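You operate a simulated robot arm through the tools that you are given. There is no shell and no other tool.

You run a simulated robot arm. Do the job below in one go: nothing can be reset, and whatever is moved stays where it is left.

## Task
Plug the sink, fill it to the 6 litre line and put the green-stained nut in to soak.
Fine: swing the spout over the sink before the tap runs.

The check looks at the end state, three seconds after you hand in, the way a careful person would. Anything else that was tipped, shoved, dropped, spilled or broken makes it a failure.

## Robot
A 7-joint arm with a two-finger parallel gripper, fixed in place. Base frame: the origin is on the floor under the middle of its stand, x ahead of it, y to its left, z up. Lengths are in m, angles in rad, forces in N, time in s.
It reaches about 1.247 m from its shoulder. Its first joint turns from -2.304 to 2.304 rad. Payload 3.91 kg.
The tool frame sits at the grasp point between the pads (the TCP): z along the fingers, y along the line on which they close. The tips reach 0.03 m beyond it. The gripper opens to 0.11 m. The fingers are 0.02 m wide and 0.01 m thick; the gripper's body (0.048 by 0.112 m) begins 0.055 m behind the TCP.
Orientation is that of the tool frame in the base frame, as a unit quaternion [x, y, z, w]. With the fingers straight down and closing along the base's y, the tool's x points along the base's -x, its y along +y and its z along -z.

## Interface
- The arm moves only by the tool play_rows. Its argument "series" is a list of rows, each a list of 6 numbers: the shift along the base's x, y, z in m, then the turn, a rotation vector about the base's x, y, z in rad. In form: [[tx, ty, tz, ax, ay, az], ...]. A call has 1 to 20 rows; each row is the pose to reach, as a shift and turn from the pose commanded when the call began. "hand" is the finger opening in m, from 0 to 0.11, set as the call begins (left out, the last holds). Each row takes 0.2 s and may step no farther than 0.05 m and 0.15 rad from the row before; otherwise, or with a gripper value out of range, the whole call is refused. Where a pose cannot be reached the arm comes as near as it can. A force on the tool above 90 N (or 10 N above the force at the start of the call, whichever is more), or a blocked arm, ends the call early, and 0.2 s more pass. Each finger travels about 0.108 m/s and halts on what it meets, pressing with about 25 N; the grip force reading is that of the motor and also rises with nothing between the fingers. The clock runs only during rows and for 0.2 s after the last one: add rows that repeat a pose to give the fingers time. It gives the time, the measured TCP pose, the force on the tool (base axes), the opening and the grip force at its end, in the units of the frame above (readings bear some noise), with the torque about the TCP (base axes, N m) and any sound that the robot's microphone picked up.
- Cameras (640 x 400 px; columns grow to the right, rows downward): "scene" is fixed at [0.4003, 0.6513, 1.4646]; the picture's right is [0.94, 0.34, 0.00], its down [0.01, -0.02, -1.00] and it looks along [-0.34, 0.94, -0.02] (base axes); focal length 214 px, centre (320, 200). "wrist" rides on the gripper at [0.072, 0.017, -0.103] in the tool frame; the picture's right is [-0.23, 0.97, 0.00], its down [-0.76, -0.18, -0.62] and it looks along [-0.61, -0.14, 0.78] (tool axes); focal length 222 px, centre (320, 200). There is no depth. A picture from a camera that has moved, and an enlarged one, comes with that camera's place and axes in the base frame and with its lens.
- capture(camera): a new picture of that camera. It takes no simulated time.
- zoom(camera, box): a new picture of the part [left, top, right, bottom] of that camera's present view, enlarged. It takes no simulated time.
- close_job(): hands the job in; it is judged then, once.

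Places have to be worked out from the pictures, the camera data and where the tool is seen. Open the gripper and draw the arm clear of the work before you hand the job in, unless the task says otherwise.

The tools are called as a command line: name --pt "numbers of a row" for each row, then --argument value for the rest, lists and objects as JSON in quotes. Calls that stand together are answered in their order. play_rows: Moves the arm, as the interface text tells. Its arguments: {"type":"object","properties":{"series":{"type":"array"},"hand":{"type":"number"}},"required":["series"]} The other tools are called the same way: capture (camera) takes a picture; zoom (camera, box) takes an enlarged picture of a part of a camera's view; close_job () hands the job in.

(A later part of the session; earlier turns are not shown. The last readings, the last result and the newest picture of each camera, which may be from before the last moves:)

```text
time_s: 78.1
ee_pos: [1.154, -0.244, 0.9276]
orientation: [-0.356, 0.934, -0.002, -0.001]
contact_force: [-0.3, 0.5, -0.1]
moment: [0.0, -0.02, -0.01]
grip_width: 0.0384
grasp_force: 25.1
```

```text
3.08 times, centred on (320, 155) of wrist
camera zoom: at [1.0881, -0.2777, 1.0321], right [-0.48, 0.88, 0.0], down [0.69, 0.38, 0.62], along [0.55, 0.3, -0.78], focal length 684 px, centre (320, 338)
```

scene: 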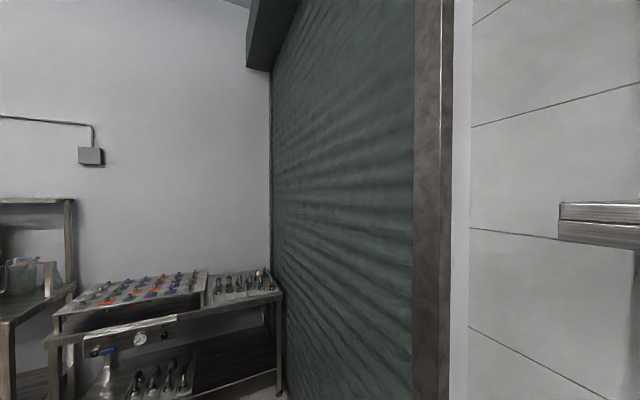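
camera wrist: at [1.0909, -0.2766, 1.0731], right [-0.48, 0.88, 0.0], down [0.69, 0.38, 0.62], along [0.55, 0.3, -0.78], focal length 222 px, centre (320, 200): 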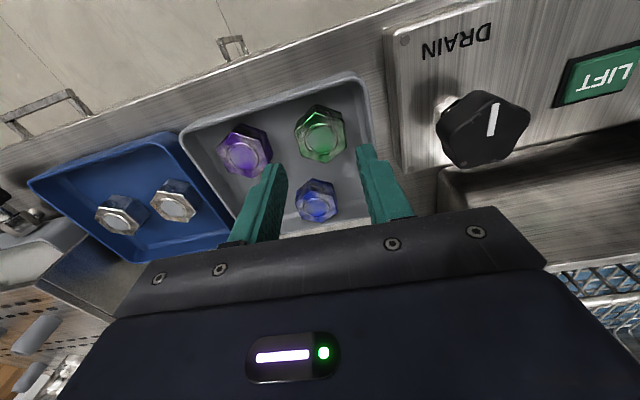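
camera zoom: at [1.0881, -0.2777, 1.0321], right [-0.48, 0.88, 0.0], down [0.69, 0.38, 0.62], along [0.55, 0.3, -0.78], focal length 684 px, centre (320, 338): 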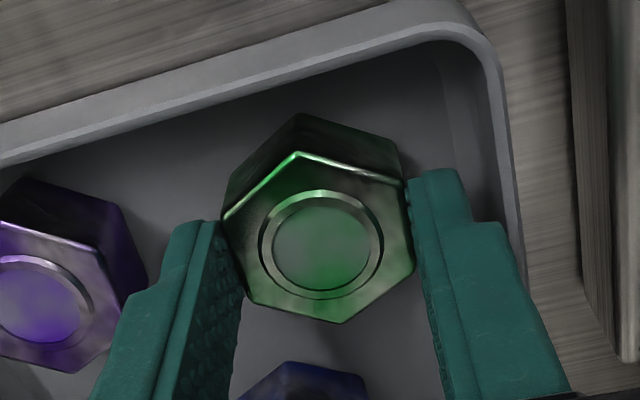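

Gripped the nut (0.0384 wide, 25 N). I lift slowly and smoothly.

play_rows --pt "0 0 0.001 0 0 0" --pt "0 0 0.003 0 0 0" --pt "0 0 0.006 0 0 0" --pt "0 0 0.01 0 0 0" --pt "0 0 0.015 0 0 0" --pt "0 0 0.02 0 0 0" --pt "0 0 0.026 0 0 0" --pt "0 0 0.032 0 0 0" --pt "0 0 0.038 0 0 0" --pt "0 0 0.044 0 0 0" --pt "0 0 0.049 0 0 0" --pt "0 0 0.052 0 0 0"

capture --camera "wrist"

```text
time_s: 80.7
ee_pos: [1.1542, -0.2436, 0.9798]
orientation: [-0.356, 0.935, -0.001, 0.0]
contact_force: [-0.2, -0.4, -0.9]
moment: [-0.01, 0.02, 0.01]
grip_width: 0.0384
grasp_force: 25.4
```

```text
taken
camera wrist: at [1.0881, -0.2779, 1.0844], right [-0.48, 0.88, 0.0], down [0.69, 0.38, 0.62], along [0.55, 0.3, -0.78], focal length 222 px, centre (320, 200)
```

wrist: 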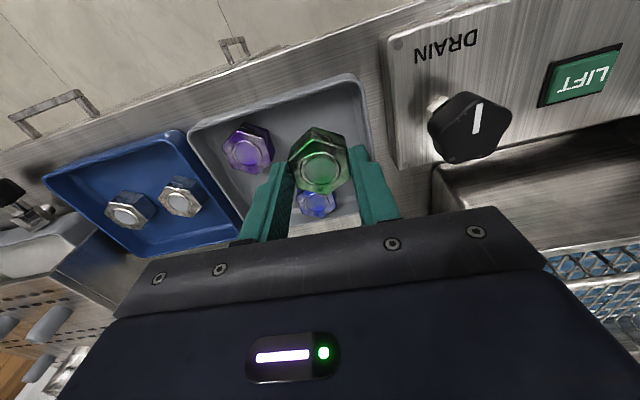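

The nut is lifted cleanly out of the tray. I retreat up and toward myself (away from the knob), then begin carrying it along the counter's front toward the sink.

play_rows --pt "-0.001 -0.001 0.003 0 0 0" --pt "-0.004 -0.004 0.009 0 0 0" --pt "-0.009 -0.009 0.018 0 0 0" --pt "-0.015 -0.015 0.03 0 0 0" --pt "-0.021 -0.021 0.043 0 0 0" --pt "-0.027 -0.027 0.056 0 0 0" --pt "-0.033 -0.033 0.068 0 0 0" --pt "-0.038 -0.037 0.079 0 0 0" --pt "-0.045 -0.037 0.09 0 0 0" --pt "-0.055 -0.032 0.1 0 0 0" --pt "-0.067 -0.023 0.108 0 0 0" --pt "-0.081 -0.011 0.114 0 0 0" --pt "-0.096 0.003 0.118 0 0 0" --pt "-0.111 0.018 0.12 0 0 0" --pt "-0.126 0.033 0.12 0 0 0" --pt "-0.141 0.048 0.12 0 0 0" --pt "-0.155 0.062 0.12 0 0 0" --pt "-0.167 0.074 0.12 0 0 0" --pt "-0.175 0.082 0.12 0 0 0" --pt "-0.178 0.085 0.12 0 0 0"

capture --camera "wrist"

```text
time_s: 84.9
ee_pos: [0.9758, -0.1589, 1.1001]
orientation: [-0.357, 0.934, -0.002, 0.0]
contact_force: [0.2, 0.2, -0.9]
moment: [-0.01, 0.02, 0.03]
grip_width: 0.0383
grasp_force: 24.6
```

```text
taken
camera wrist: at [0.9101, -0.1931, 1.2043], right [-0.48, 0.88, 0.0], down [0.69, 0.38, 0.62], along [0.55, 0.3, -0.78], focal length 222 px, centre (320, 200)
```

wrist: 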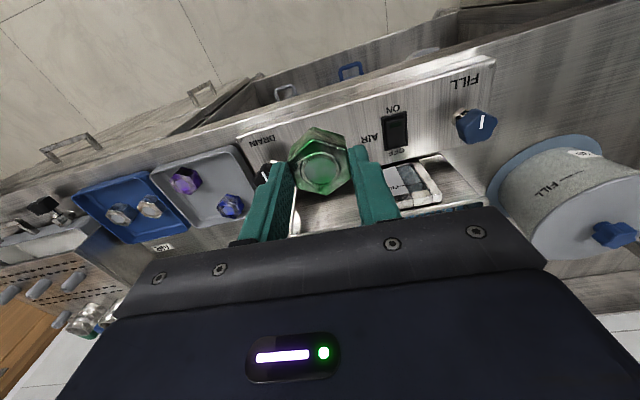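

Still held. I carry it on toward the sink in two smooth legs along the front edge.

play_rows --pt "-0.0026 0.003 0.0001 0 0 0" --pt "-0.0085 0.0098 0.0003 0 0 0" --pt "-0.0176 0.0204 0.0007 0 0 0" --pt "-0.0294 0.034 0.0011 0 0 0" --pt "-0.0444 0.0514 0.0017 0 0 0" --pt "-0.0608 0.0704 0.0023 0 0 0" --pt "-0.0784 0.0908 0.003 0 0 0" --pt "-0.096 0.1112 0.0036 0 0 0" --pt "-0.1137 0.1316 0.0043 0 0 0" --pt "-0.1313 0.1521 0.005 0 0 0" --pt "-0.149 0.1725 0.0057 0 0 0" --pt "-0.1666 0.1929 0.0063 0 0 0" --pt "-0.1843 0.2133 0.007 0 0 0" --pt "-0.2019 0.2338 0.0077 0 0 0" --pt "-0.2182 0.2527 0.0083 0 0 0" --pt "-0.2333 0.2701 0.0089 0 0 0" --pt "-0.2457 0.2844 0.0093 0 0 0" --pt "-0.2548 0.295 0.0097 0 0 0" --pt "-0.2607 0.3018 0.0099 0 0 0" --pt "-0.263 0.3045 0.01 0 0 0"

play_rows --pt "-0.0026 0.003 0.0001 0 0 0" --pt "-0.0085 0.0098 0.0003 0 0 0" --pt "-0.0176 0.0204 0.0007 0 0 0" --pt "-0.0294 0.034 0.0011 0 0 0" --pt "-0.0444 0.0514 0.0017 0 0 0" --pt "-0.0608 0.0704 0.0023 0 0 0" --pt "-0.0784 0.0908 0.003 0 0 0" --pt "-0.096 0.1112 0.0036 0 0 0" --pt "-0.1137 0.1316 0.0043 0 0 0" --pt "-0.1313 0.1521 0.005 0 0 0" --pt "-0.149 0.1725 0.0057 0 0 0" --pt "-0.1666 0.1929 0.0063 0 0 0" --pt "-0.1843 0.2133 0.007 0 0 0" --pt "-0.2019 0.2338 0.0077 0 0 0" --pt "-0.2182 0.2527 0.0083 0 0 0" --pt "-0.2333 0.2701 0.0089 0 0 0" --pt "-0.2457 0.2844 0.0093 0 0 0" --pt "-0.2548 0.295 0.0097 0 0 0" --pt "-0.2607 0.3018 0.0099 0 0 0" --pt "-0.263 0.3045 0.01 0 0 0"

capture --camera "wrist"

```text
time_s: 89.1
ee_pos: [0.7132, 0.1458, 1.1093]
orientation: [-0.357, 0.934, -0.002, -0.001]
contact_force: [1.1, 0.1, -1.6]
moment: [-0.04, 0.0, -0.01]
grip_width: 0.0382
grasp_force: 24.9
```

```text
time_s: 93.3
ee_pos: [0.4496, 0.4502, 1.1199]
orientation: [-0.357, 0.934, -0.002, -0.001]
contact_force: [0.3, 0.1, -1.3]
moment: [0.01, 0.03, 0.02]
grip_width: 0.0386
grasp_force: 25.2
```

```text
taken
camera wrist: at [0.3839, 0.4164, 1.2245], right [-0.48, 0.88, 0.0], down [0.69, 0.38, 0.62], along [0.55, 0.3, -0.78], focal length 222 px, centre (320, 200)
```

wrist: 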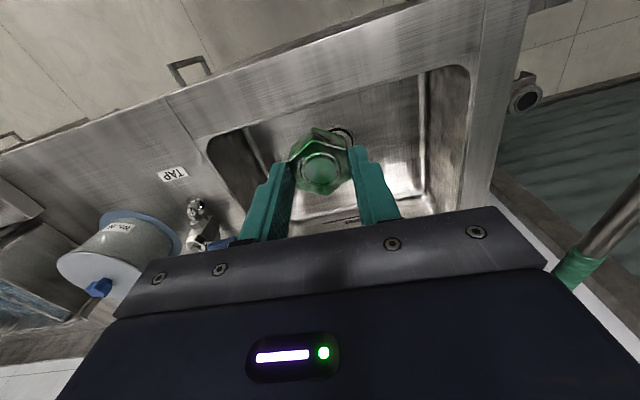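

The nut is held above the sink's front. I move over the left-back part of the sink, away from plug and spout.

play_rows --pt "0.0015 0.004 0 0 0 0" --pt "0.005 0.014 0 0 0 0" --pt "0.011 0.031 0 0 0 0" --pt "0.019 0.052 0 0 0 0" --pt "0.027 0.075 0 0 0 0" --pt "0.036 0.098 0 0 0 0" --pt "0.044 0.121 0 0 0 0" --pt "0.052 0.144 0 0 0 0" --pt "0.061 0.167 0 0 0 0" --pt "0.068 0.187 0 0 0 0" --pt "0.074 0.202 0 0 0 0" --pt "0.077 0.211 0 0 0 0"

capture --camera "wrist"

```text
time_s: 95.9
ee_pos: [0.5274, 0.6623, 1.1203]
orientation: [-0.357, 0.934, -0.002, -0.001]
contact_force: [0.8, -0.2, -1.2]
moment: [0.0, -0.01, 0.0]
grip_width: 0.0384
grasp_force: 25.1
```

```text
taken
camera wrist: at [0.4611, 0.6274, 1.2244], right [-0.48, 0.88, 0.0], down [0.69, 0.38, 0.62], along [0.55, 0.3, -0.78], focal length 222 px, centre (320, 200)
```

wrist: 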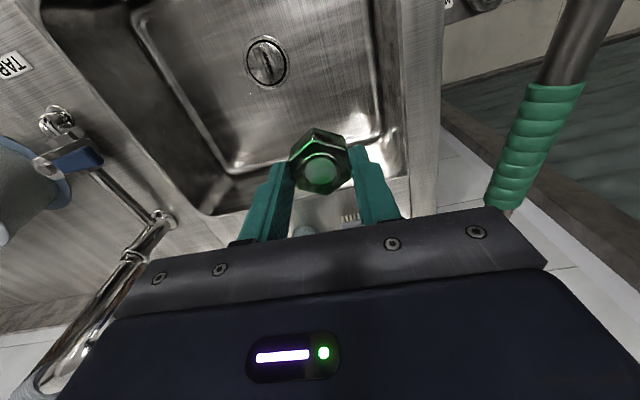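

The nut is over the left part of the sink. A pole with a green grip stands to the right in this view; I zoom there to judge its clearance before descending.

zoom --camera "wrist" --box '[400, 0, 640, 240]'

zoom --camera "wrist" --box '[0, 60, 240, 300]'

capture --camera "scene"

```text
1.67 times, centred on (520, 120) of wrist
camera zoom: at [0.4611, 0.6274, 1.2244], right [-0.48, 0.88, 0.0], down [0.69, 0.38, 0.62], along [0.55, 0.3, -0.78], focal length 370 px, centre (-13, 333)
```

zoom: 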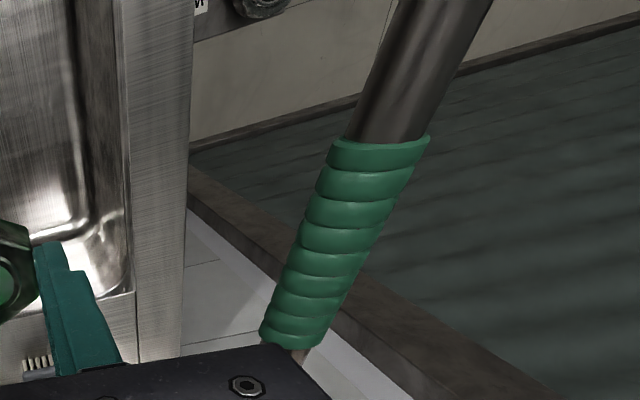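

```text
1.67 times, centred on (120, 180) of wrist
camera zoom: at [0.4611, 0.6274, 1.2244], right [-0.48, 0.88, 0.0], down [0.69, 0.38, 0.62], along [0.55, 0.3, -0.78], focal length 370 px, centre (653, 233)
```

zoom: 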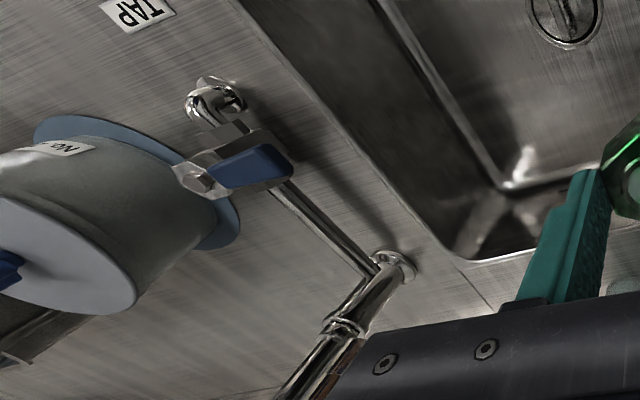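

```text
taken
```

scene: 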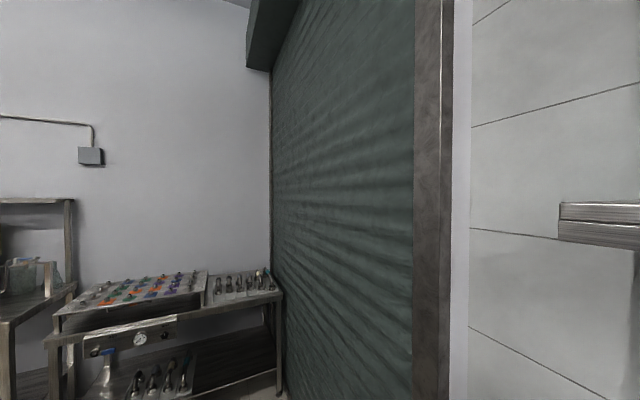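

The green-gripped bar is horizontal at z≈1.065 about 16 cm to the left of the tool, and the spout about 16 cm to the right, so the vertical descent is clear. I lower the nut smoothly into the sink.

play_rows --pt "0 0 -0.003 0 0 0" --pt "0 0 -0.01 0 0 0" --pt "0 0 -0.022 0 0 0" --pt "0 0 -0.04 0 0 0" --pt "0 0 -0.06 0 0 0" --pt "0 0 -0.08 0 0 0" --pt "0 0 -0.1 0 0 0" --pt "0 0 -0.12 0 0 0" --pt "0 0 -0.14 0 0 0" --pt "0 0 -0.16 0 0 0" --pt "0 0 -0.18 0 0 0" --pt "0 0 -0.198 0 0 0" --pt "0 0 -0.212 0 0 0" --pt "0 0 -0.22 0 0 0"

capture --camera "wrist"

```text
time_s: 98.9
ee_pos: [0.5269, 0.662, 0.8998]
orientation: [-0.357, 0.934, -0.001, -0.001]
contact_force: [-0.6, 0.4, -1.4]
moment: [0.02, -0.04, -0.03]
grip_width: 0.038
grasp_force: 24.8
```

```text
taken
camera wrist: at [0.4607, 0.6278, 1.0037], right [-0.48, 0.88, 0.0], down [0.69, 0.38, 0.62], along [0.55, 0.3, -0.78], focal length 222 px, centre (320, 200)
```

wrist: 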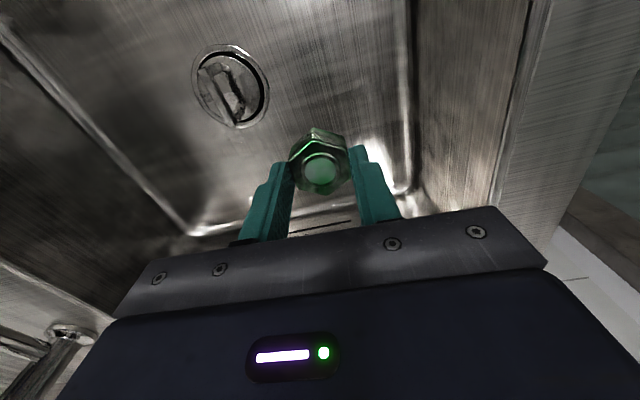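

Going well. I continue the descent to just above the floor.

play_rows --pt "0 0 -0.003 0 0 0" --pt "0 0 -0.01 0 0 0" --pt "0 0 -0.022 0 0 0" --pt "0 0 -0.038 0 0 0" --pt "0 0 -0.055 0 0 0" --pt "0 0 -0.072 0 0 0" --pt "0 0 -0.089 0 0 0" --pt "0 0 -0.104 0 0 0" --pt "0 0 -0.116 0 0 0" --pt "0 0 -0.124 0 0 0" --pt "0 0 -0.13 0 0 0"

capture --camera "wrist"

zoom --camera "wrist" --box '[120, 40, 360, 220]'

```text
time_s: 101.3
ee_pos: [0.528, 0.661, 0.7701]
orientation: [-0.355, 0.935, -0.002, -0.001]
contact_force: [0.3, -0.4, -1.8]
moment: [-0.02, -0.01, -0.01]
grip_width: 0.0384
grasp_force: 24.7
```

```text
taken
camera wrist: at [0.4615, 0.6268, 0.8741], right [-0.48, 0.88, 0.0], down [0.69, 0.38, 0.62], along [0.55, 0.29, -0.78], focal length 222 px, centre (320, 200)
```

wrist: 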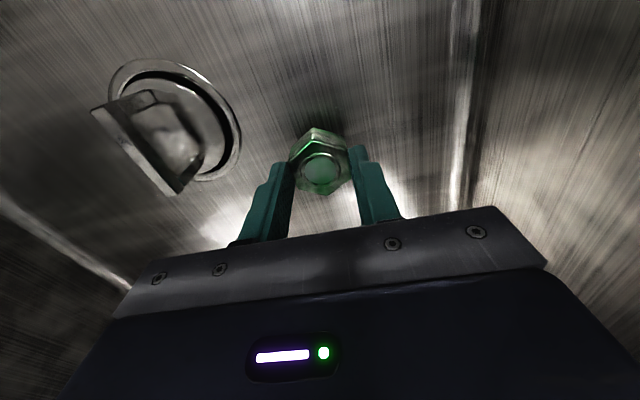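

```text
2.22 times, centred on (240, 130) of wrist
camera zoom: at [0.4615, 0.6268, 0.8741], right [-0.48, 0.88, 0.0], down [0.69, 0.38, 0.62], along [0.55, 0.29, -0.78], focal length 494 px, centre (498, 356)
```

zoom: 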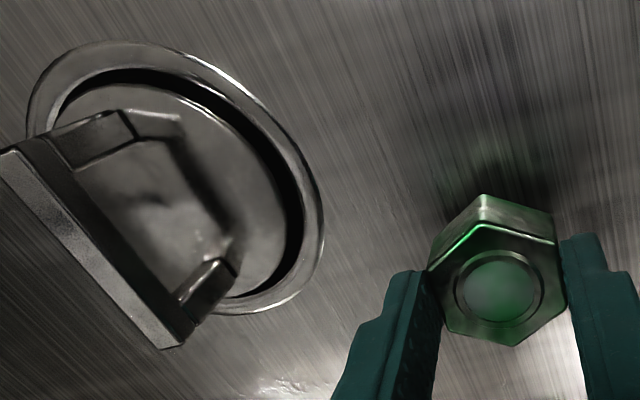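

The nut is about 2 cm above the floor. I lower it in small steps until it touches.

play_rows --pt "0 0 -0.003 0 0 0" --pt "0 0 -0.006 0 0 0" --pt "0 0 -0.009 0 0 0" --pt "0 0 -0.012 0 0 0" --pt "0 0 -0.014 0 0 0" --pt "0 0 -0.014 0 0 0"

zoom --camera "wrist" --box '[200, 60, 440, 220]'

```text
time_s: 102.7
ee_pos: [0.528, 0.6613, 0.7559]
orientation: [-0.356, 0.935, -0.002, -0.001]
contact_force: [-0.2, -0.2, -2.0]
moment: [0.02, 0.05, 0.01]
grip_width: 0.0383
grasp_force: 25.1
```

```text
2.50 times, centred on (320, 140) of wrist
camera zoom: at [0.4611, 0.6276, 0.8601], right [-0.48, 0.88, 0.0], down [0.69, 0.38, 0.62], along [0.55, 0.29, -0.78], focal length 555 px, centre (320, 350)
```

zoom: 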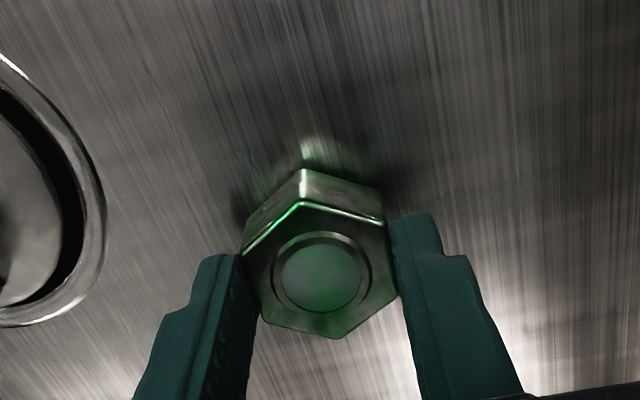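

play_rows --pt "0 0 -0.0015 0 0 0" --pt "0 0 -0.003 0 0 0" --pt "0 0 -0.0045 0 0 0" --pt "0 0 -0.006 0 0 0"

```text
time_s: 103.7
ee_pos: [0.5261, 0.6618, 0.7521]
orientation: [-0.357, 0.934, -0.001, 0.0]
contact_force: [0.6, -1.3, 20.9]
moment: [0.02, -0.06, 0.01]
grip_width: 0.0387
grasp_force: 25.0
```

The nut is on the floor (21 N contact). I ease off 2 mm and open the fingers.

play_rows --pt "0 0 0.002 0 0 0" --pt "0 0 0.002 0 0 0" --pt "0 0 0.002 0 0 0" --hand 0.055

zoom --camera "wrist" --box '[200, 60, 440, 220]'

```text
time_s: 104.5
ee_pos: [0.5273, 0.6606, 0.7523]
orientation: [-0.357, 0.934, -0.002, -0.001]
contact_force: [-0.4, 0.0, -0.2]
moment: [0.03, -0.01, 0.02]
grip_width: 0.0549
grasp_force: 0.0
```

```text
2.50 times, centred on (320, 140) of wrist
camera zoom: at [0.4611, 0.6271, 0.8563], right [-0.48, 0.88, 0.0], down [0.69, 0.38, 0.62], along [0.55, 0.29, -0.78], focal length 555 px, centre (320, 350)
```

zoom: 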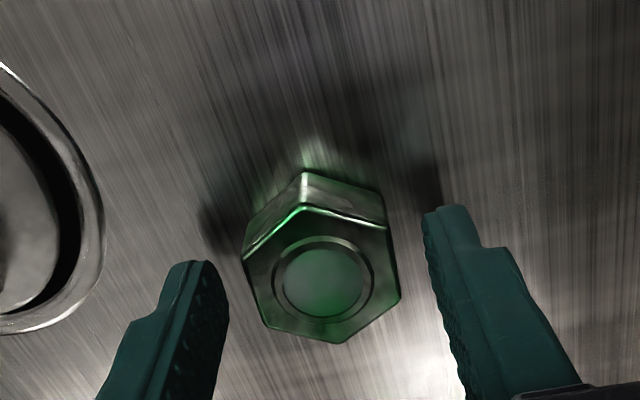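

The nut is released and standing on the sink floor. I rise straight out and retreat to look down at the plug and the valve.

play_rows --pt "0 0 0.01 0 0 0" --pt "0 0 0.03 0 0 0" --pt "0 0 0.07 0 0 0" --pt "0 0 0.11 0 0 0" --pt "0 0 0.15 0 0 0" --pt "0 0 0.19 0 0 0" --pt "0 0 0.23 0 0 0" --pt "0 0 0.27 0 0 0" --pt "0 0 0.31 0 0 0" --pt "0 0 0.35 0 0 0" --pt "0.0 -0.03 0.38 0 0 0" --pt "0.0 -0.07 0.4 0 0 0" --pt "0.0 -0.11 0.42 0 0 0" --pt "0.0 -0.15 0.44 0 0 0"

capture --camera "wrist"

zoom --camera "wrist" --box '[280, 40, 400, 140]'

```text
time_s: 107.5
ee_pos: [0.5258, 0.5111, 1.1918]
orientation: [-0.356, 0.934, -0.002, -0.001]
contact_force: [0.4, -0.8, -0.6]
moment: [-0.04, -0.03, 0.02]
grip_width: 0.0549
grasp_force: 0.1
```

```text
taken
camera wrist: at [0.4601, 0.4775, 1.2961], right [-0.48, 0.88, 0.0], down [0.69, 0.38, 0.62], along [0.55, 0.29, -0.78], focal length 222 px, centre (320, 200)
```

wrist: 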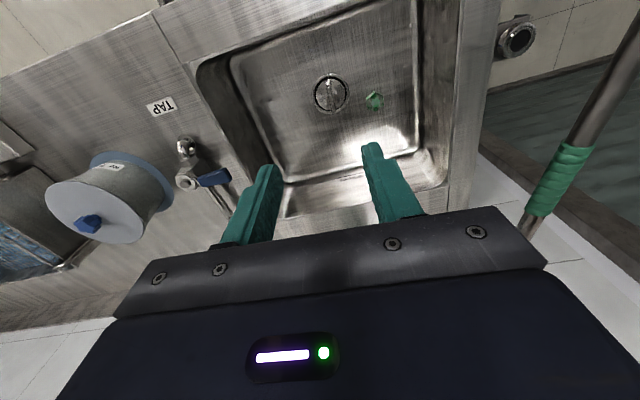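

```text
4.00 times, centred on (340, 90) of wrist
camera zoom: at [0.4601, 0.4775, 1.2961], right [-0.48, 0.88, 0.0], down [0.69, 0.38, 0.62], along [0.55, 0.29, -0.78], focal length 888 px, centre (240, 640)
```

zoom: 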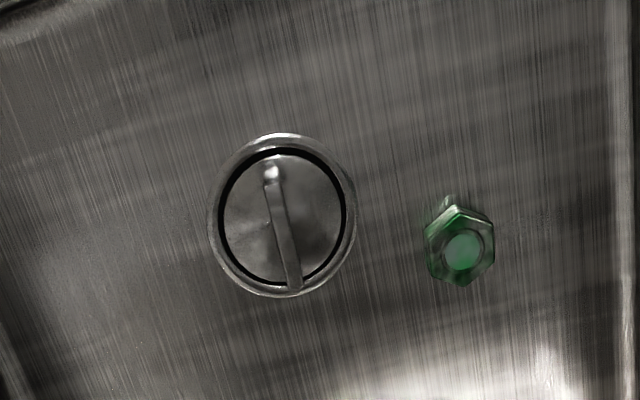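

Plug is well centred and the nut stands clear of it. Now the valve: I move in front of the lever and look at it closely.

play_rows --pt "0.02 -0.03 -0.01 0 0 0.01" --pt "0.045 -0.06 -0.02 0 0 0.02" --pt "0.075 -0.09 -0.04 0 0 0.03" --pt "0.105 -0.12 -0.06 0 0 0.04" --pt "0.13 -0.145 -0.08 0 0 0.05" --pt "0.154 -0.165 -0.1 0 0 0.055" --hand 0.0

capture --camera "wrist"

zoom --camera "wrist" --box '[220, 20, 420, 180]'

```text
time_s: 108.9
ee_pos: [0.6812, 0.3463, 1.0922]
orientation: [-0.383, 0.924, -0.001, 0.0]
contact_force: [-0.6, -0.2, 0.3]
moment: [0.0, -0.01, -0.01]
grip_width: 0.0
grasp_force: 25.5
```

```text
taken
camera wrist: at [0.6166, 0.309, 1.1956], right [-0.53, 0.85, 0.0], down [0.66, 0.41, 0.62], along [0.53, 0.33, -0.78], focal length 222 px, centre (320, 200)
```

wrist: 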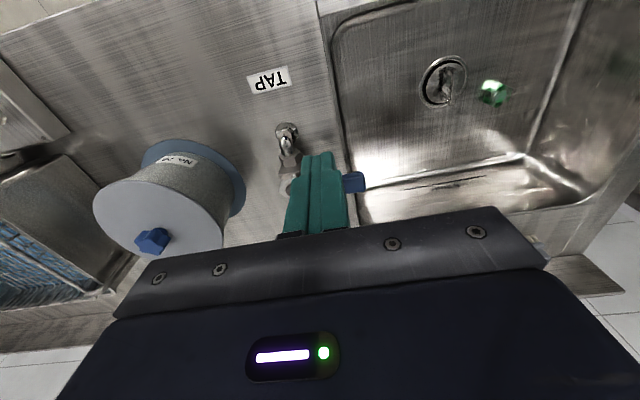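

```text
2.50 times, centred on (320, 100) of wrist
camera zoom: at [0.6166, 0.309, 1.1956], right [-0.53, 0.85, 0.0], down [0.66, 0.41, 0.62], along [0.53, 0.33, -0.78], focal length 555 px, centre (320, 450)
```

zoom: 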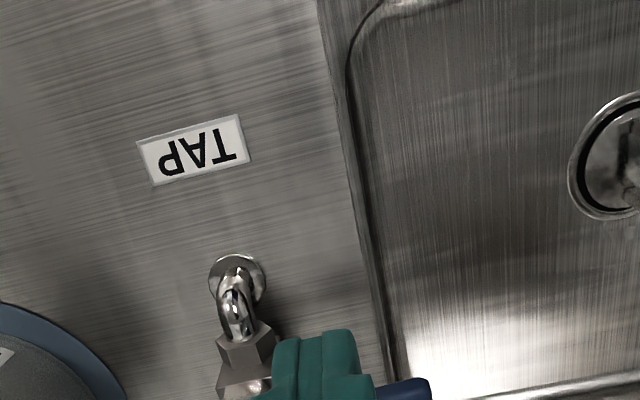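

The closed fingers hide the lever. I open them wide and move a bit forward over the lever so it shows between them.

play_rows --pt "0.015 0.012 0.005 0 0 0" --pt "0.035 0.026 0.01 0 0 0" --pt "0.055 0.04 0.015 0 0 0" --pt "0.07 0.05 0.015 0 0 0" --pt "0.07 0.05 0.015 0 0 0" --hand 0.11

capture --camera "wrist"

zoom --camera "wrist" --box '[240, 40, 400, 180]'

```text
time_s: 110.1
ee_pos: [0.7522, 0.3979, 1.1067]
orientation: [-0.382, 0.924, -0.002, -0.001]
contact_force: [0.9, -0.4, 0.2]
moment: [-0.01, 0.01, -0.02]
grip_width: 0.1101
grasp_force: 0.0
```

```text
taken
camera wrist: at [0.6871, 0.3587, 1.2106], right [-0.53, 0.85, 0.0], down [0.66, 0.41, 0.62], along [0.53, 0.32, -0.78], focal length 222 px, centre (320, 200)
```

wrist: 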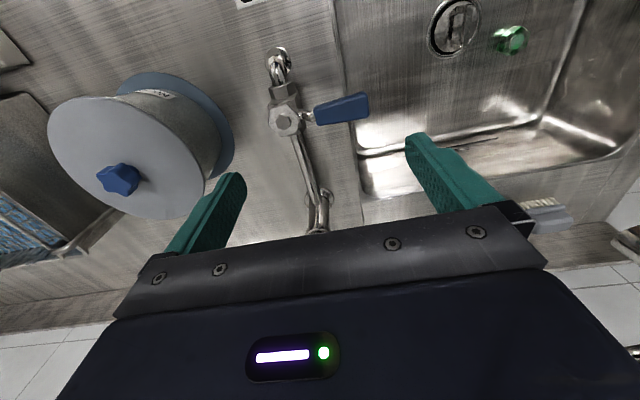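

```text
2.86 times, centred on (320, 110) of wrist
camera zoom: at [0.6871, 0.3587, 1.2106], right [-0.53, 0.85, 0.0], down [0.66, 0.41, 0.62], along [0.53, 0.32, -0.78], focal length 635 px, centre (320, 457)
```

zoom: 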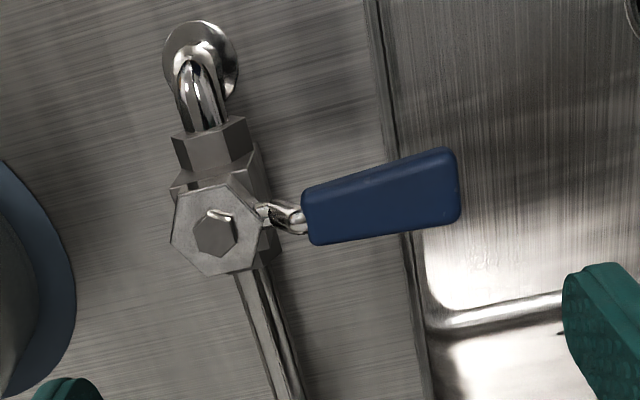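

Clear view: lever pivot ≈(0.783, 0.371), blue handle runs from (0.757, 0.396) to (0.718, 0.435) at z≈0.965, pointing at the sink (across the pipe = closed). I tilt the tool so its wrist leans away from the spout, close the fingers, and go to a spot just in front of the handle.

play_rows --pt "-0.01 -0.005 0 0.1 -0.1 0" --pt "-0.02 -0.01 0 0.2 -0.2 0" --pt "-0.03 -0.014 0 0.212 -0.212 0" --pt "-0.0364 -0.0163 -0.02 0.212 -0.212 0" --pt "-0.0364 -0.0163 -0.05 0.212 -0.212 0" --pt "-0.0364 -0.0163 -0.08 0.212 -0.212 0" --hand 0.0

capture --camera "wrist"

```text
time_s: 111.5
ee_pos: [0.7153, 0.3809, 1.0278]
orientation: [-0.377, 0.914, 0.055, 0.138]
contact_force: [0.0, -0.3, -0.7]
moment: [0.04, -0.02, 0.02]
grip_width: 0.0002
grasp_force: 25.3
```

```text
taken
camera wrist: at [0.6313, 0.3234, 1.106], right [-0.53, 0.84, 0.06], down [0.51, 0.26, 0.82], along [0.68, 0.47, -0.57], focal length 222 px, centre (320, 200)
```

wrist: 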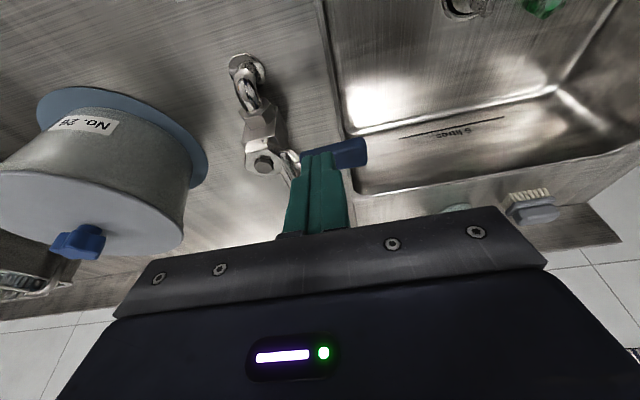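

The 6-litre line stays in view from here, and the lever is just beyond the finger tips. I lower to lever height.

play_rows --pt "0 0 -0.02 0 0 0" --pt "0 0 -0.04 0 0 0" --pt "0 0 -0.056 0 0 0" --pt "0 0 -0.056 0 0 0"

capture --camera "wrist"

zoom --camera "wrist" --box '[220, 80, 400, 220]'

```text
time_s: 112.5
ee_pos: [0.7149, 0.3799, 0.972]
orientation: [-0.377, 0.914, 0.054, 0.137]
contact_force: [-0.1, 0.1, -0.1]
moment: [-0.03, 0.01, 0.03]
grip_width: 0.0
grasp_force: 24.9
```

```text
taken
camera wrist: at [0.6317, 0.3231, 1.0495], right [-0.53, 0.84, 0.06], down [0.51, 0.26, 0.82], along [0.67, 0.47, -0.57], focal length 222 px, centre (320, 200)
```

wrist: 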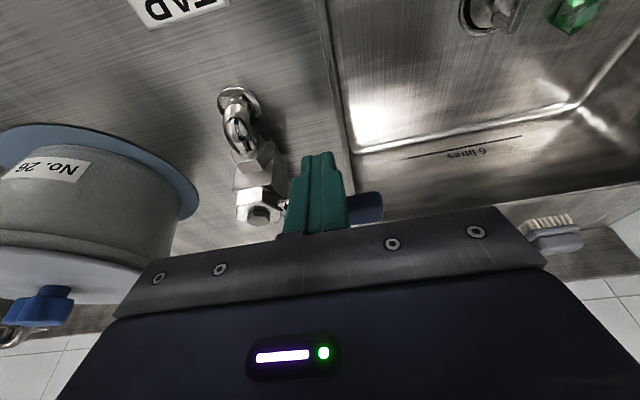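

```text
2.86 times, centred on (310, 150) of wrist
camera zoom: at [0.6317, 0.3231, 1.0495], right [-0.53, 0.84, 0.06], down [0.51, 0.26, 0.82], along [0.67, 0.47, -0.57], focal length 635 px, centre (349, 343)
```

zoom: 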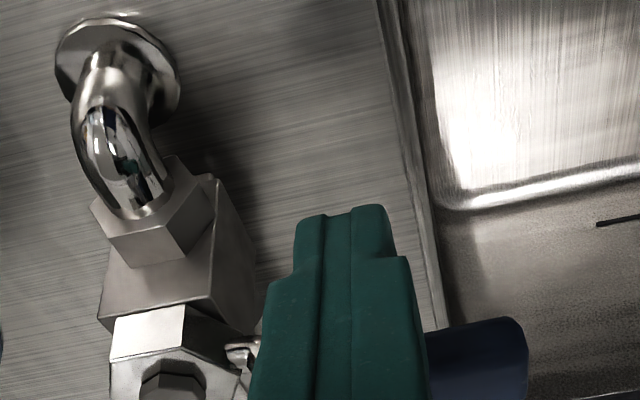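

The finger is at lever height just in front of the handle. I push gently toward the back for the first ~15° and watch the force.

play_rows --pt "0.006 0.006 0 0 0 0" --pt "0.0117 0.0117 0 0 0 0" --pt "0.0155 0.0185 0 0 0 0" --pt "0.0193 0.0253 0 0 0 0"

capture --camera "wrist"

```text
time_s: 113.4
ee_pos: [0.7272, 0.3923, 0.9668]
orientation: [-0.376, 0.916, 0.051, 0.128]
contact_force: [-19.2, -21.5, -0.6]
moment: [-0.2, 0.16, 0.07]
grip_width: 0.0002
grasp_force: 25.0
stopped in row 4: the force on the tool passed its limit at 102 N (the readings are from after the stop); the commanded pose is now the measured one
```

```text
taken
camera wrist: at [0.6442, 0.337, 1.0462], right [-0.53, 0.85, 0.06], down [0.52, 0.27, 0.81], along [0.67, 0.46, -0.59], focal length 222 px, centre (320, 200)
```

wrist: 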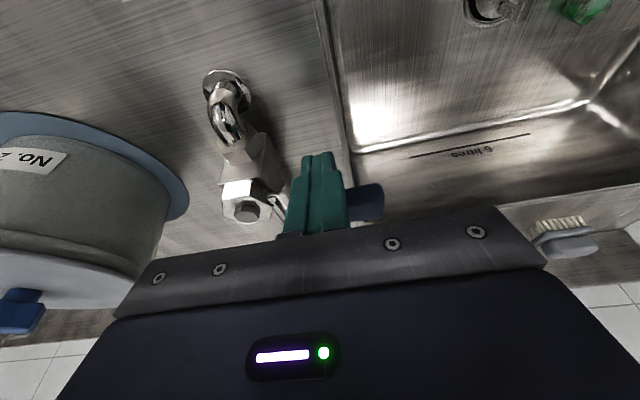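

The lever is against a hard stop in that direction (102 N), so it must open the other way – toward the front. I back off, rise over it, and go down on its back side.

play_rows --pt "-0.008 -0.008 0 0 0 0" --pt "-0.012 -0.012 0.02 0 0 0" --pt "-0.012 -0.012 0.05 0 0 0" --pt "-0.012 -0.012 0.08 0 0 0" --pt "0.005 0.005 0.08 0 0 0" --pt "0.025 0.025 0.08 0 0 0" --pt "0.0452 0.0459 0.08 0 0 0" --pt "0.0452 0.0459 0.06 0 0 0"

capture --camera "wrist"

zoom --camera "wrist" --box '[220, 60, 400, 220]'

```text
time_s: 115.2
ee_pos: [0.7747, 0.4414, 1.026]
orientation: [-0.377, 0.916, 0.051, 0.13]
contact_force: [0.1, 0.3, 1.2]
moment: [0.05, 0.0, 0.0]
grip_width: 0.0
grasp_force: 24.7
```

```text
taken
camera wrist: at [0.6917, 0.3846, 1.1067], right [-0.53, 0.85, 0.06], down [0.52, 0.27, 0.81], along [0.67, 0.46, -0.58], focal length 222 px, centre (320, 200)
```

wrist: 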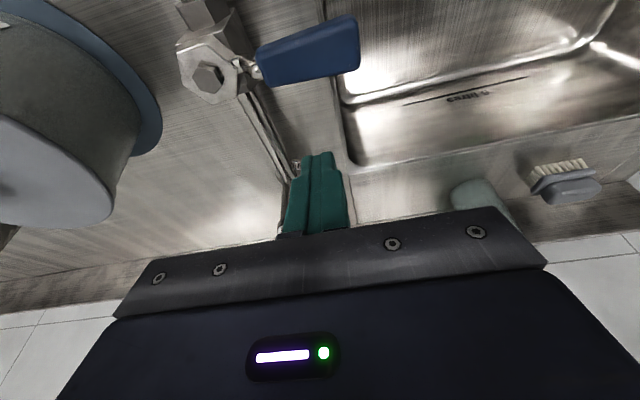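

```text
2.50 times, centred on (310, 140) of wrist
camera zoom: at [0.6917, 0.3846, 1.1067], right [-0.53, 0.85, 0.06], down [0.52, 0.27, 0.81], along [0.67, 0.46, -0.58], focal length 555 px, centre (345, 350)
```

zoom: 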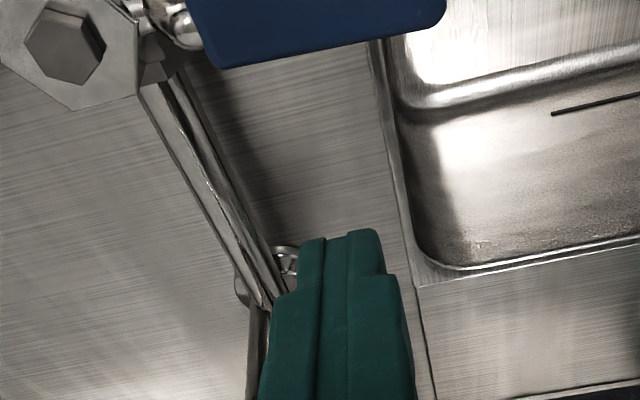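

The finger is behind the handle, well aligned. I lower to lever height and pull gently toward the front for the first ~15°.

play_rows --pt "0 0 -0.02 0 0 0" --pt "0 0 -0.04 0 0 0" --pt "0 0 -0.048 0 0 0" --pt "-0.008 -0.008 -0.048 0 0 0" --pt "-0.0152 -0.0152 -0.048 0 0 0" --pt "-0.022 -0.019 -0.048 0 0 0" --pt "-0.0292 -0.0232 -0.048 0 0 0"

capture --camera "wrist"

```text
time_s: 116.8
ee_pos: [0.7443, 0.4169, 0.9792]
orientation: [-0.377, 0.915, 0.052, 0.131]
contact_force: [1.0, 0.5, 1.1]
moment: [0.03, -0.03, 0.0]
grip_width: 0.0002
grasp_force: 25.2
```

```text
taken
camera wrist: at [0.6615, 0.3611, 1.0588], right [-0.53, 0.85, 0.06], down [0.52, 0.27, 0.81], along [0.67, 0.46, -0.58], focal length 222 px, centre (320, 200)
```

wrist: 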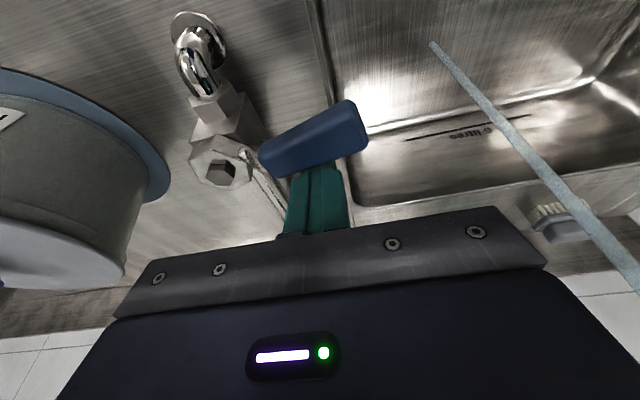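

Water is running: a stream falls from the spout into the sink. I hold here for 2 s to gauge the flow at this small opening.

play_rows --pt "0 0 0 0 0 0" --pt "0 0 0 0 0 0" --pt "0 0 0 0 0 0" --pt "0 0 0 0 0 0" --pt "0 0 0 0 0 0" --pt "0 0 0 0 0 0" --pt "0 0 0 0 0 0" --pt "0 0 0 0 0 0" --pt "0 0 0 0 0 0" --pt "0 0 0 0 0 0"

capture --camera "wrist"

zoom --camera "wrist" --box '[340, 0, 640, 200]'

```text
time_s: 119.0
ee_pos: [0.7435, 0.4163, 0.979]
orientation: [-0.378, 0.915, 0.052, 0.13]
contact_force: [0.0, 0.4, -0.7]
moment: [0.03, -0.03, 0.03]
grip_width: 0.0
grasp_force: 25.8
```

```text
taken
camera wrist: at [0.6616, 0.3611, 1.0586], right [-0.53, 0.85, 0.06], down [0.52, 0.27, 0.81], along [0.67, 0.46, -0.58], focal length 222 px, centre (320, 200)
```

wrist: 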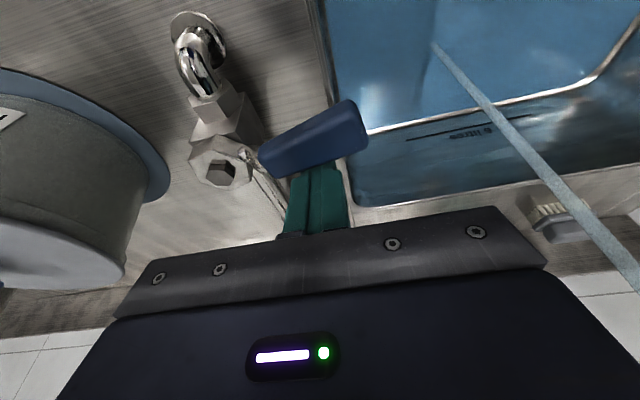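

```text
2.00 times, centred on (490, 100) of wrist
camera zoom: at [0.6616, 0.3611, 1.0586], right [-0.53, 0.85, 0.06], down [0.52, 0.27, 0.81], along [0.67, 0.46, -0.58], focal length 444 px, centre (-20, 400)
```

zoom: 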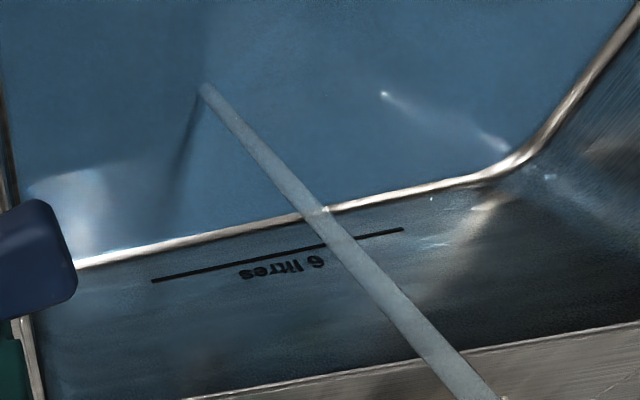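

The water tints the sink blue; I need to find the actual waterline on the back wall, so I zoom in there.

zoom --camera "wrist" --box '[360, 60, 480, 200]'

zoom --camera "wrist" --box '[500, 0, 640, 160]'

```text
2.86 times, centred on (420, 130) of wrist
camera zoom: at [0.6616, 0.3611, 1.0586], right [-0.53, 0.85, 0.06], down [0.52, 0.27, 0.81], along [0.67, 0.46, -0.58], focal length 635 px, centre (34, 400)
```

zoom: 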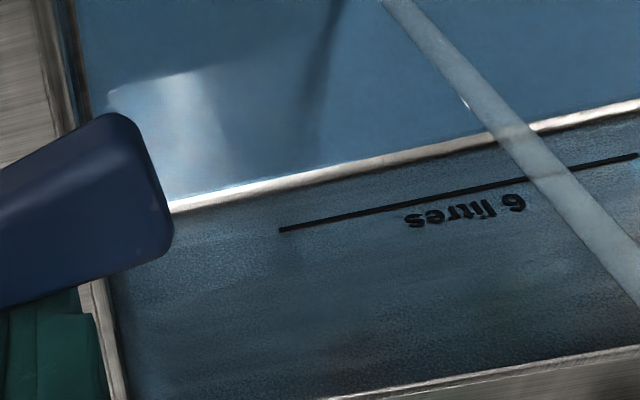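

```text
2.50 times, centred on (570, 80) of wrist
camera zoom: at [0.6616, 0.3611, 1.0586], right [-0.53, 0.85, 0.06], down [0.52, 0.27, 0.81], along [0.67, 0.46, -0.58], focal length 555 px, centre (-305, 500)
```

zoom: 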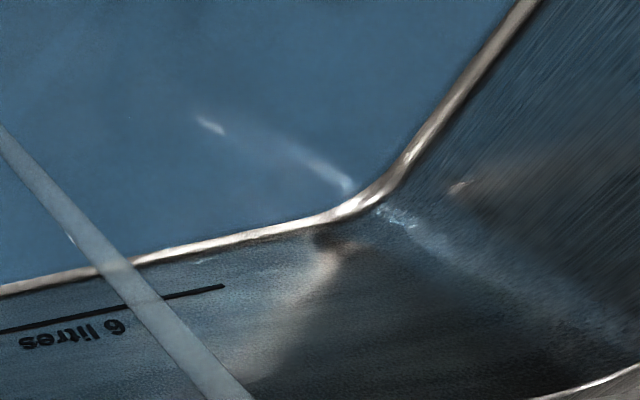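

The blue surface's edge appears roughly 3 cm below the line. I wait 0.6 s more and compare the same zoom to measure the rise rate.

play_rows --pt "0 0 0 0 0 0" --pt "0 0 0 0 0 0" --pt "0 0 0 0 0 0"

zoom --camera "wrist" --box '[360, 60, 480, 200]'

zoom --camera "wrist" --box '[500, 0, 640, 160]'

```text
time_s: 119.8
ee_pos: [0.7442, 0.4165, 0.9796]
orientation: [-0.377, 0.916, 0.051, 0.131]
contact_force: [0.4, 0.2, -0.1]
moment: [-0.03, 0.01, 0.01]
grip_width: 0.0
grasp_force: 25.0
```

```text
2.86 times, centred on (420, 130) of wrist
camera zoom: at [0.6616, 0.3611, 1.0587], right [-0.53, 0.85, 0.06], down [0.52, 0.27, 0.81], along [0.67, 0.46, -0.58], focal length 635 px, centre (34, 400)
```

zoom: 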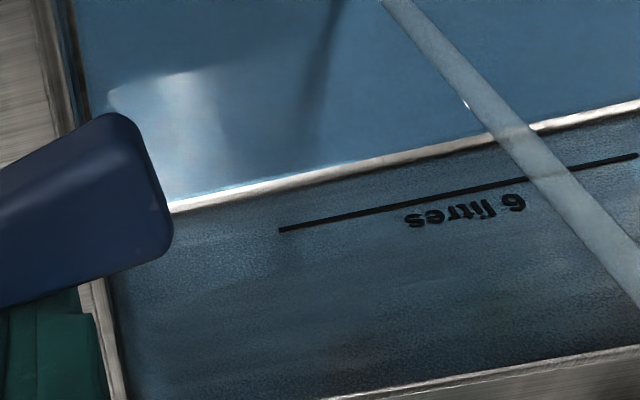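

```text
2.50 times, centred on (570, 80) of wrist
camera zoom: at [0.6616, 0.3611, 1.0587], right [-0.53, 0.85, 0.06], down [0.52, 0.27, 0.81], along [0.67, 0.46, -0.58], focal length 555 px, centre (-305, 500)
```

zoom: 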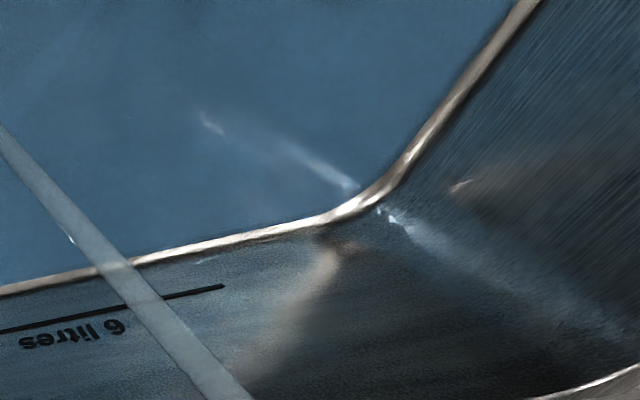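

No visible change in 0.8 s, so the flow is slow at this opening. I wait 4 s and compare again.

play_rows --pt "0 0 0 0 0 0" --pt "0 0 0 0 0 0" --pt "0 0 0 0 0 0" --pt "0 0 0 0 0 0" --pt "0 0 0 0 0 0" --pt "0 0 0 0 0 0" --pt "0 0 0 0 0 0" --pt "0 0 0 0 0 0" --pt "0 0 0 0 0 0" --pt "0 0 0 0 0 0" --pt "0 0 0 0 0 0" --pt "0 0 0 0 0 0" --pt "0 0 0 0 0 0" --pt "0 0 0 0 0 0" --pt "0 0 0 0 0 0" --pt "0 0 0 0 0 0" --pt "0 0 0 0 0 0" --pt "0 0 0 0 0 0" --pt "0 0 0 0 0 0" --pt "0 0 0 0 0 0"

zoom --camera "wrist" --box '[360, 60, 480, 200]'

capture --camera "wrist"

```text
time_s: 124.0
ee_pos: [0.7445, 0.417, 0.9794]
orientation: [-0.377, 0.915, 0.051, 0.13]
contact_force: [-0.1, -0.2, 0.2]
moment: [-0.04, 0.0, -0.01]
grip_width: 0.0
grasp_force: 25.0
```

```text
2.86 times, centred on (420, 130) of wrist
camera zoom: at [0.6616, 0.3611, 1.0587], right [-0.53, 0.85, 0.06], down [0.52, 0.27, 0.81], along [0.67, 0.46, -0.58], focal length 635 px, centre (34, 400)
```

zoom: 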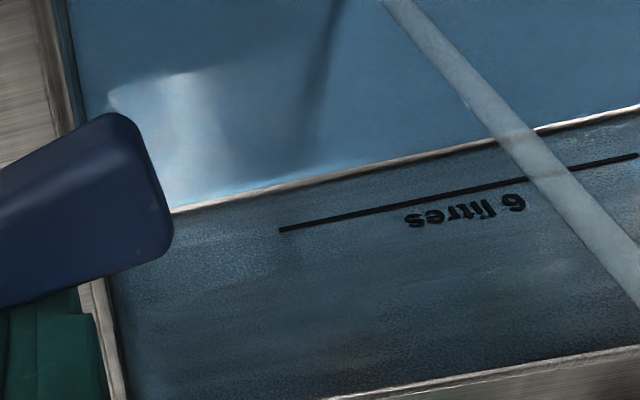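

```text
taken
camera wrist: at [0.6616, 0.3611, 1.0587], right [-0.53, 0.85, 0.06], down [0.52, 0.27, 0.81], along [0.67, 0.46, -0.58], focal length 222 px, centre (320, 200)
```

wrist: 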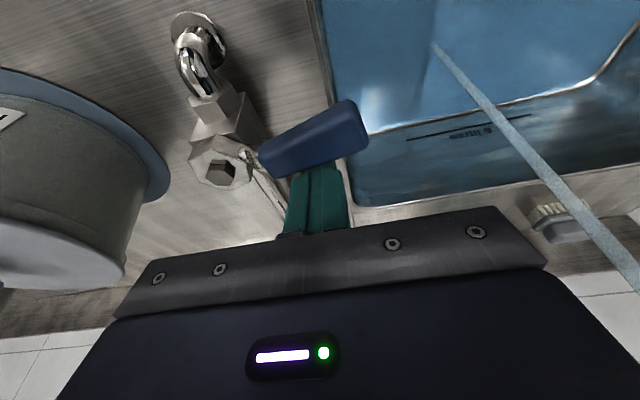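

The level rises about 1.2 mm/s (≈0.15 L/s), so roughly 30 s remain. Meanwhile I move the finger over to the front side of the lever, ready to push it shut.

play_rows --pt "0.005 0.005 0.01 0 0 0" --pt "0.006 0.006 0.04 0 0 0" --pt "0.006 0.006 0.075 0 0 0" --pt "-0.01 -0.012 0.085 0 0 0" --pt "-0.03 -0.045 0.085 0 0 0" --pt "-0.0313 -0.0485 0.06 0 0 0" --pt "-0.0313 -0.0485 0.02 0 0 0" --pt "-0.0313 -0.0485 -0.003 0 0 0"

capture --camera "wrist"

zoom --camera "wrist" --box '[360, 80, 500, 200]'

```text
time_s: 125.8
ee_pos: [0.7124, 0.3679, 0.9762]
orientation: [-0.377, 0.915, 0.052, 0.13]
contact_force: [-0.1, -0.1, 0.6]
moment: [-0.04, -0.01, 0.02]
grip_width: 0.0
grasp_force: 24.7
```

```text
taken
camera wrist: at [0.6302, 0.3121, 1.0556], right [-0.53, 0.85, 0.06], down [0.52, 0.27, 0.81], along [0.67, 0.46, -0.58], focal length 222 px, centre (320, 200)
```

wrist: 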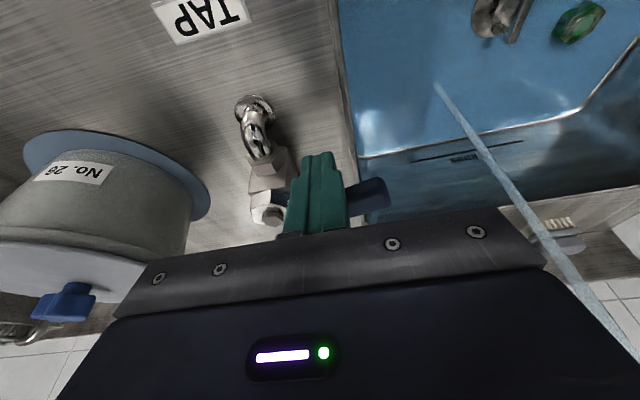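

```text
3.33 times, centred on (430, 140) of wrist
camera zoom: at [0.6302, 0.3121, 1.0556], right [-0.53, 0.85, 0.06], down [0.52, 0.27, 0.81], along [0.67, 0.46, -0.58], focal length 740 px, centre (-47, 400)
```

zoom: 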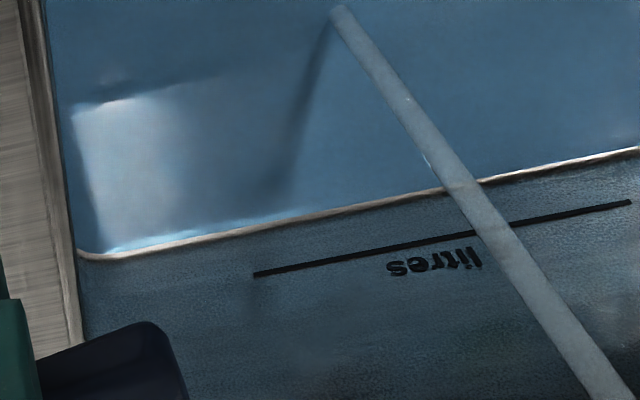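

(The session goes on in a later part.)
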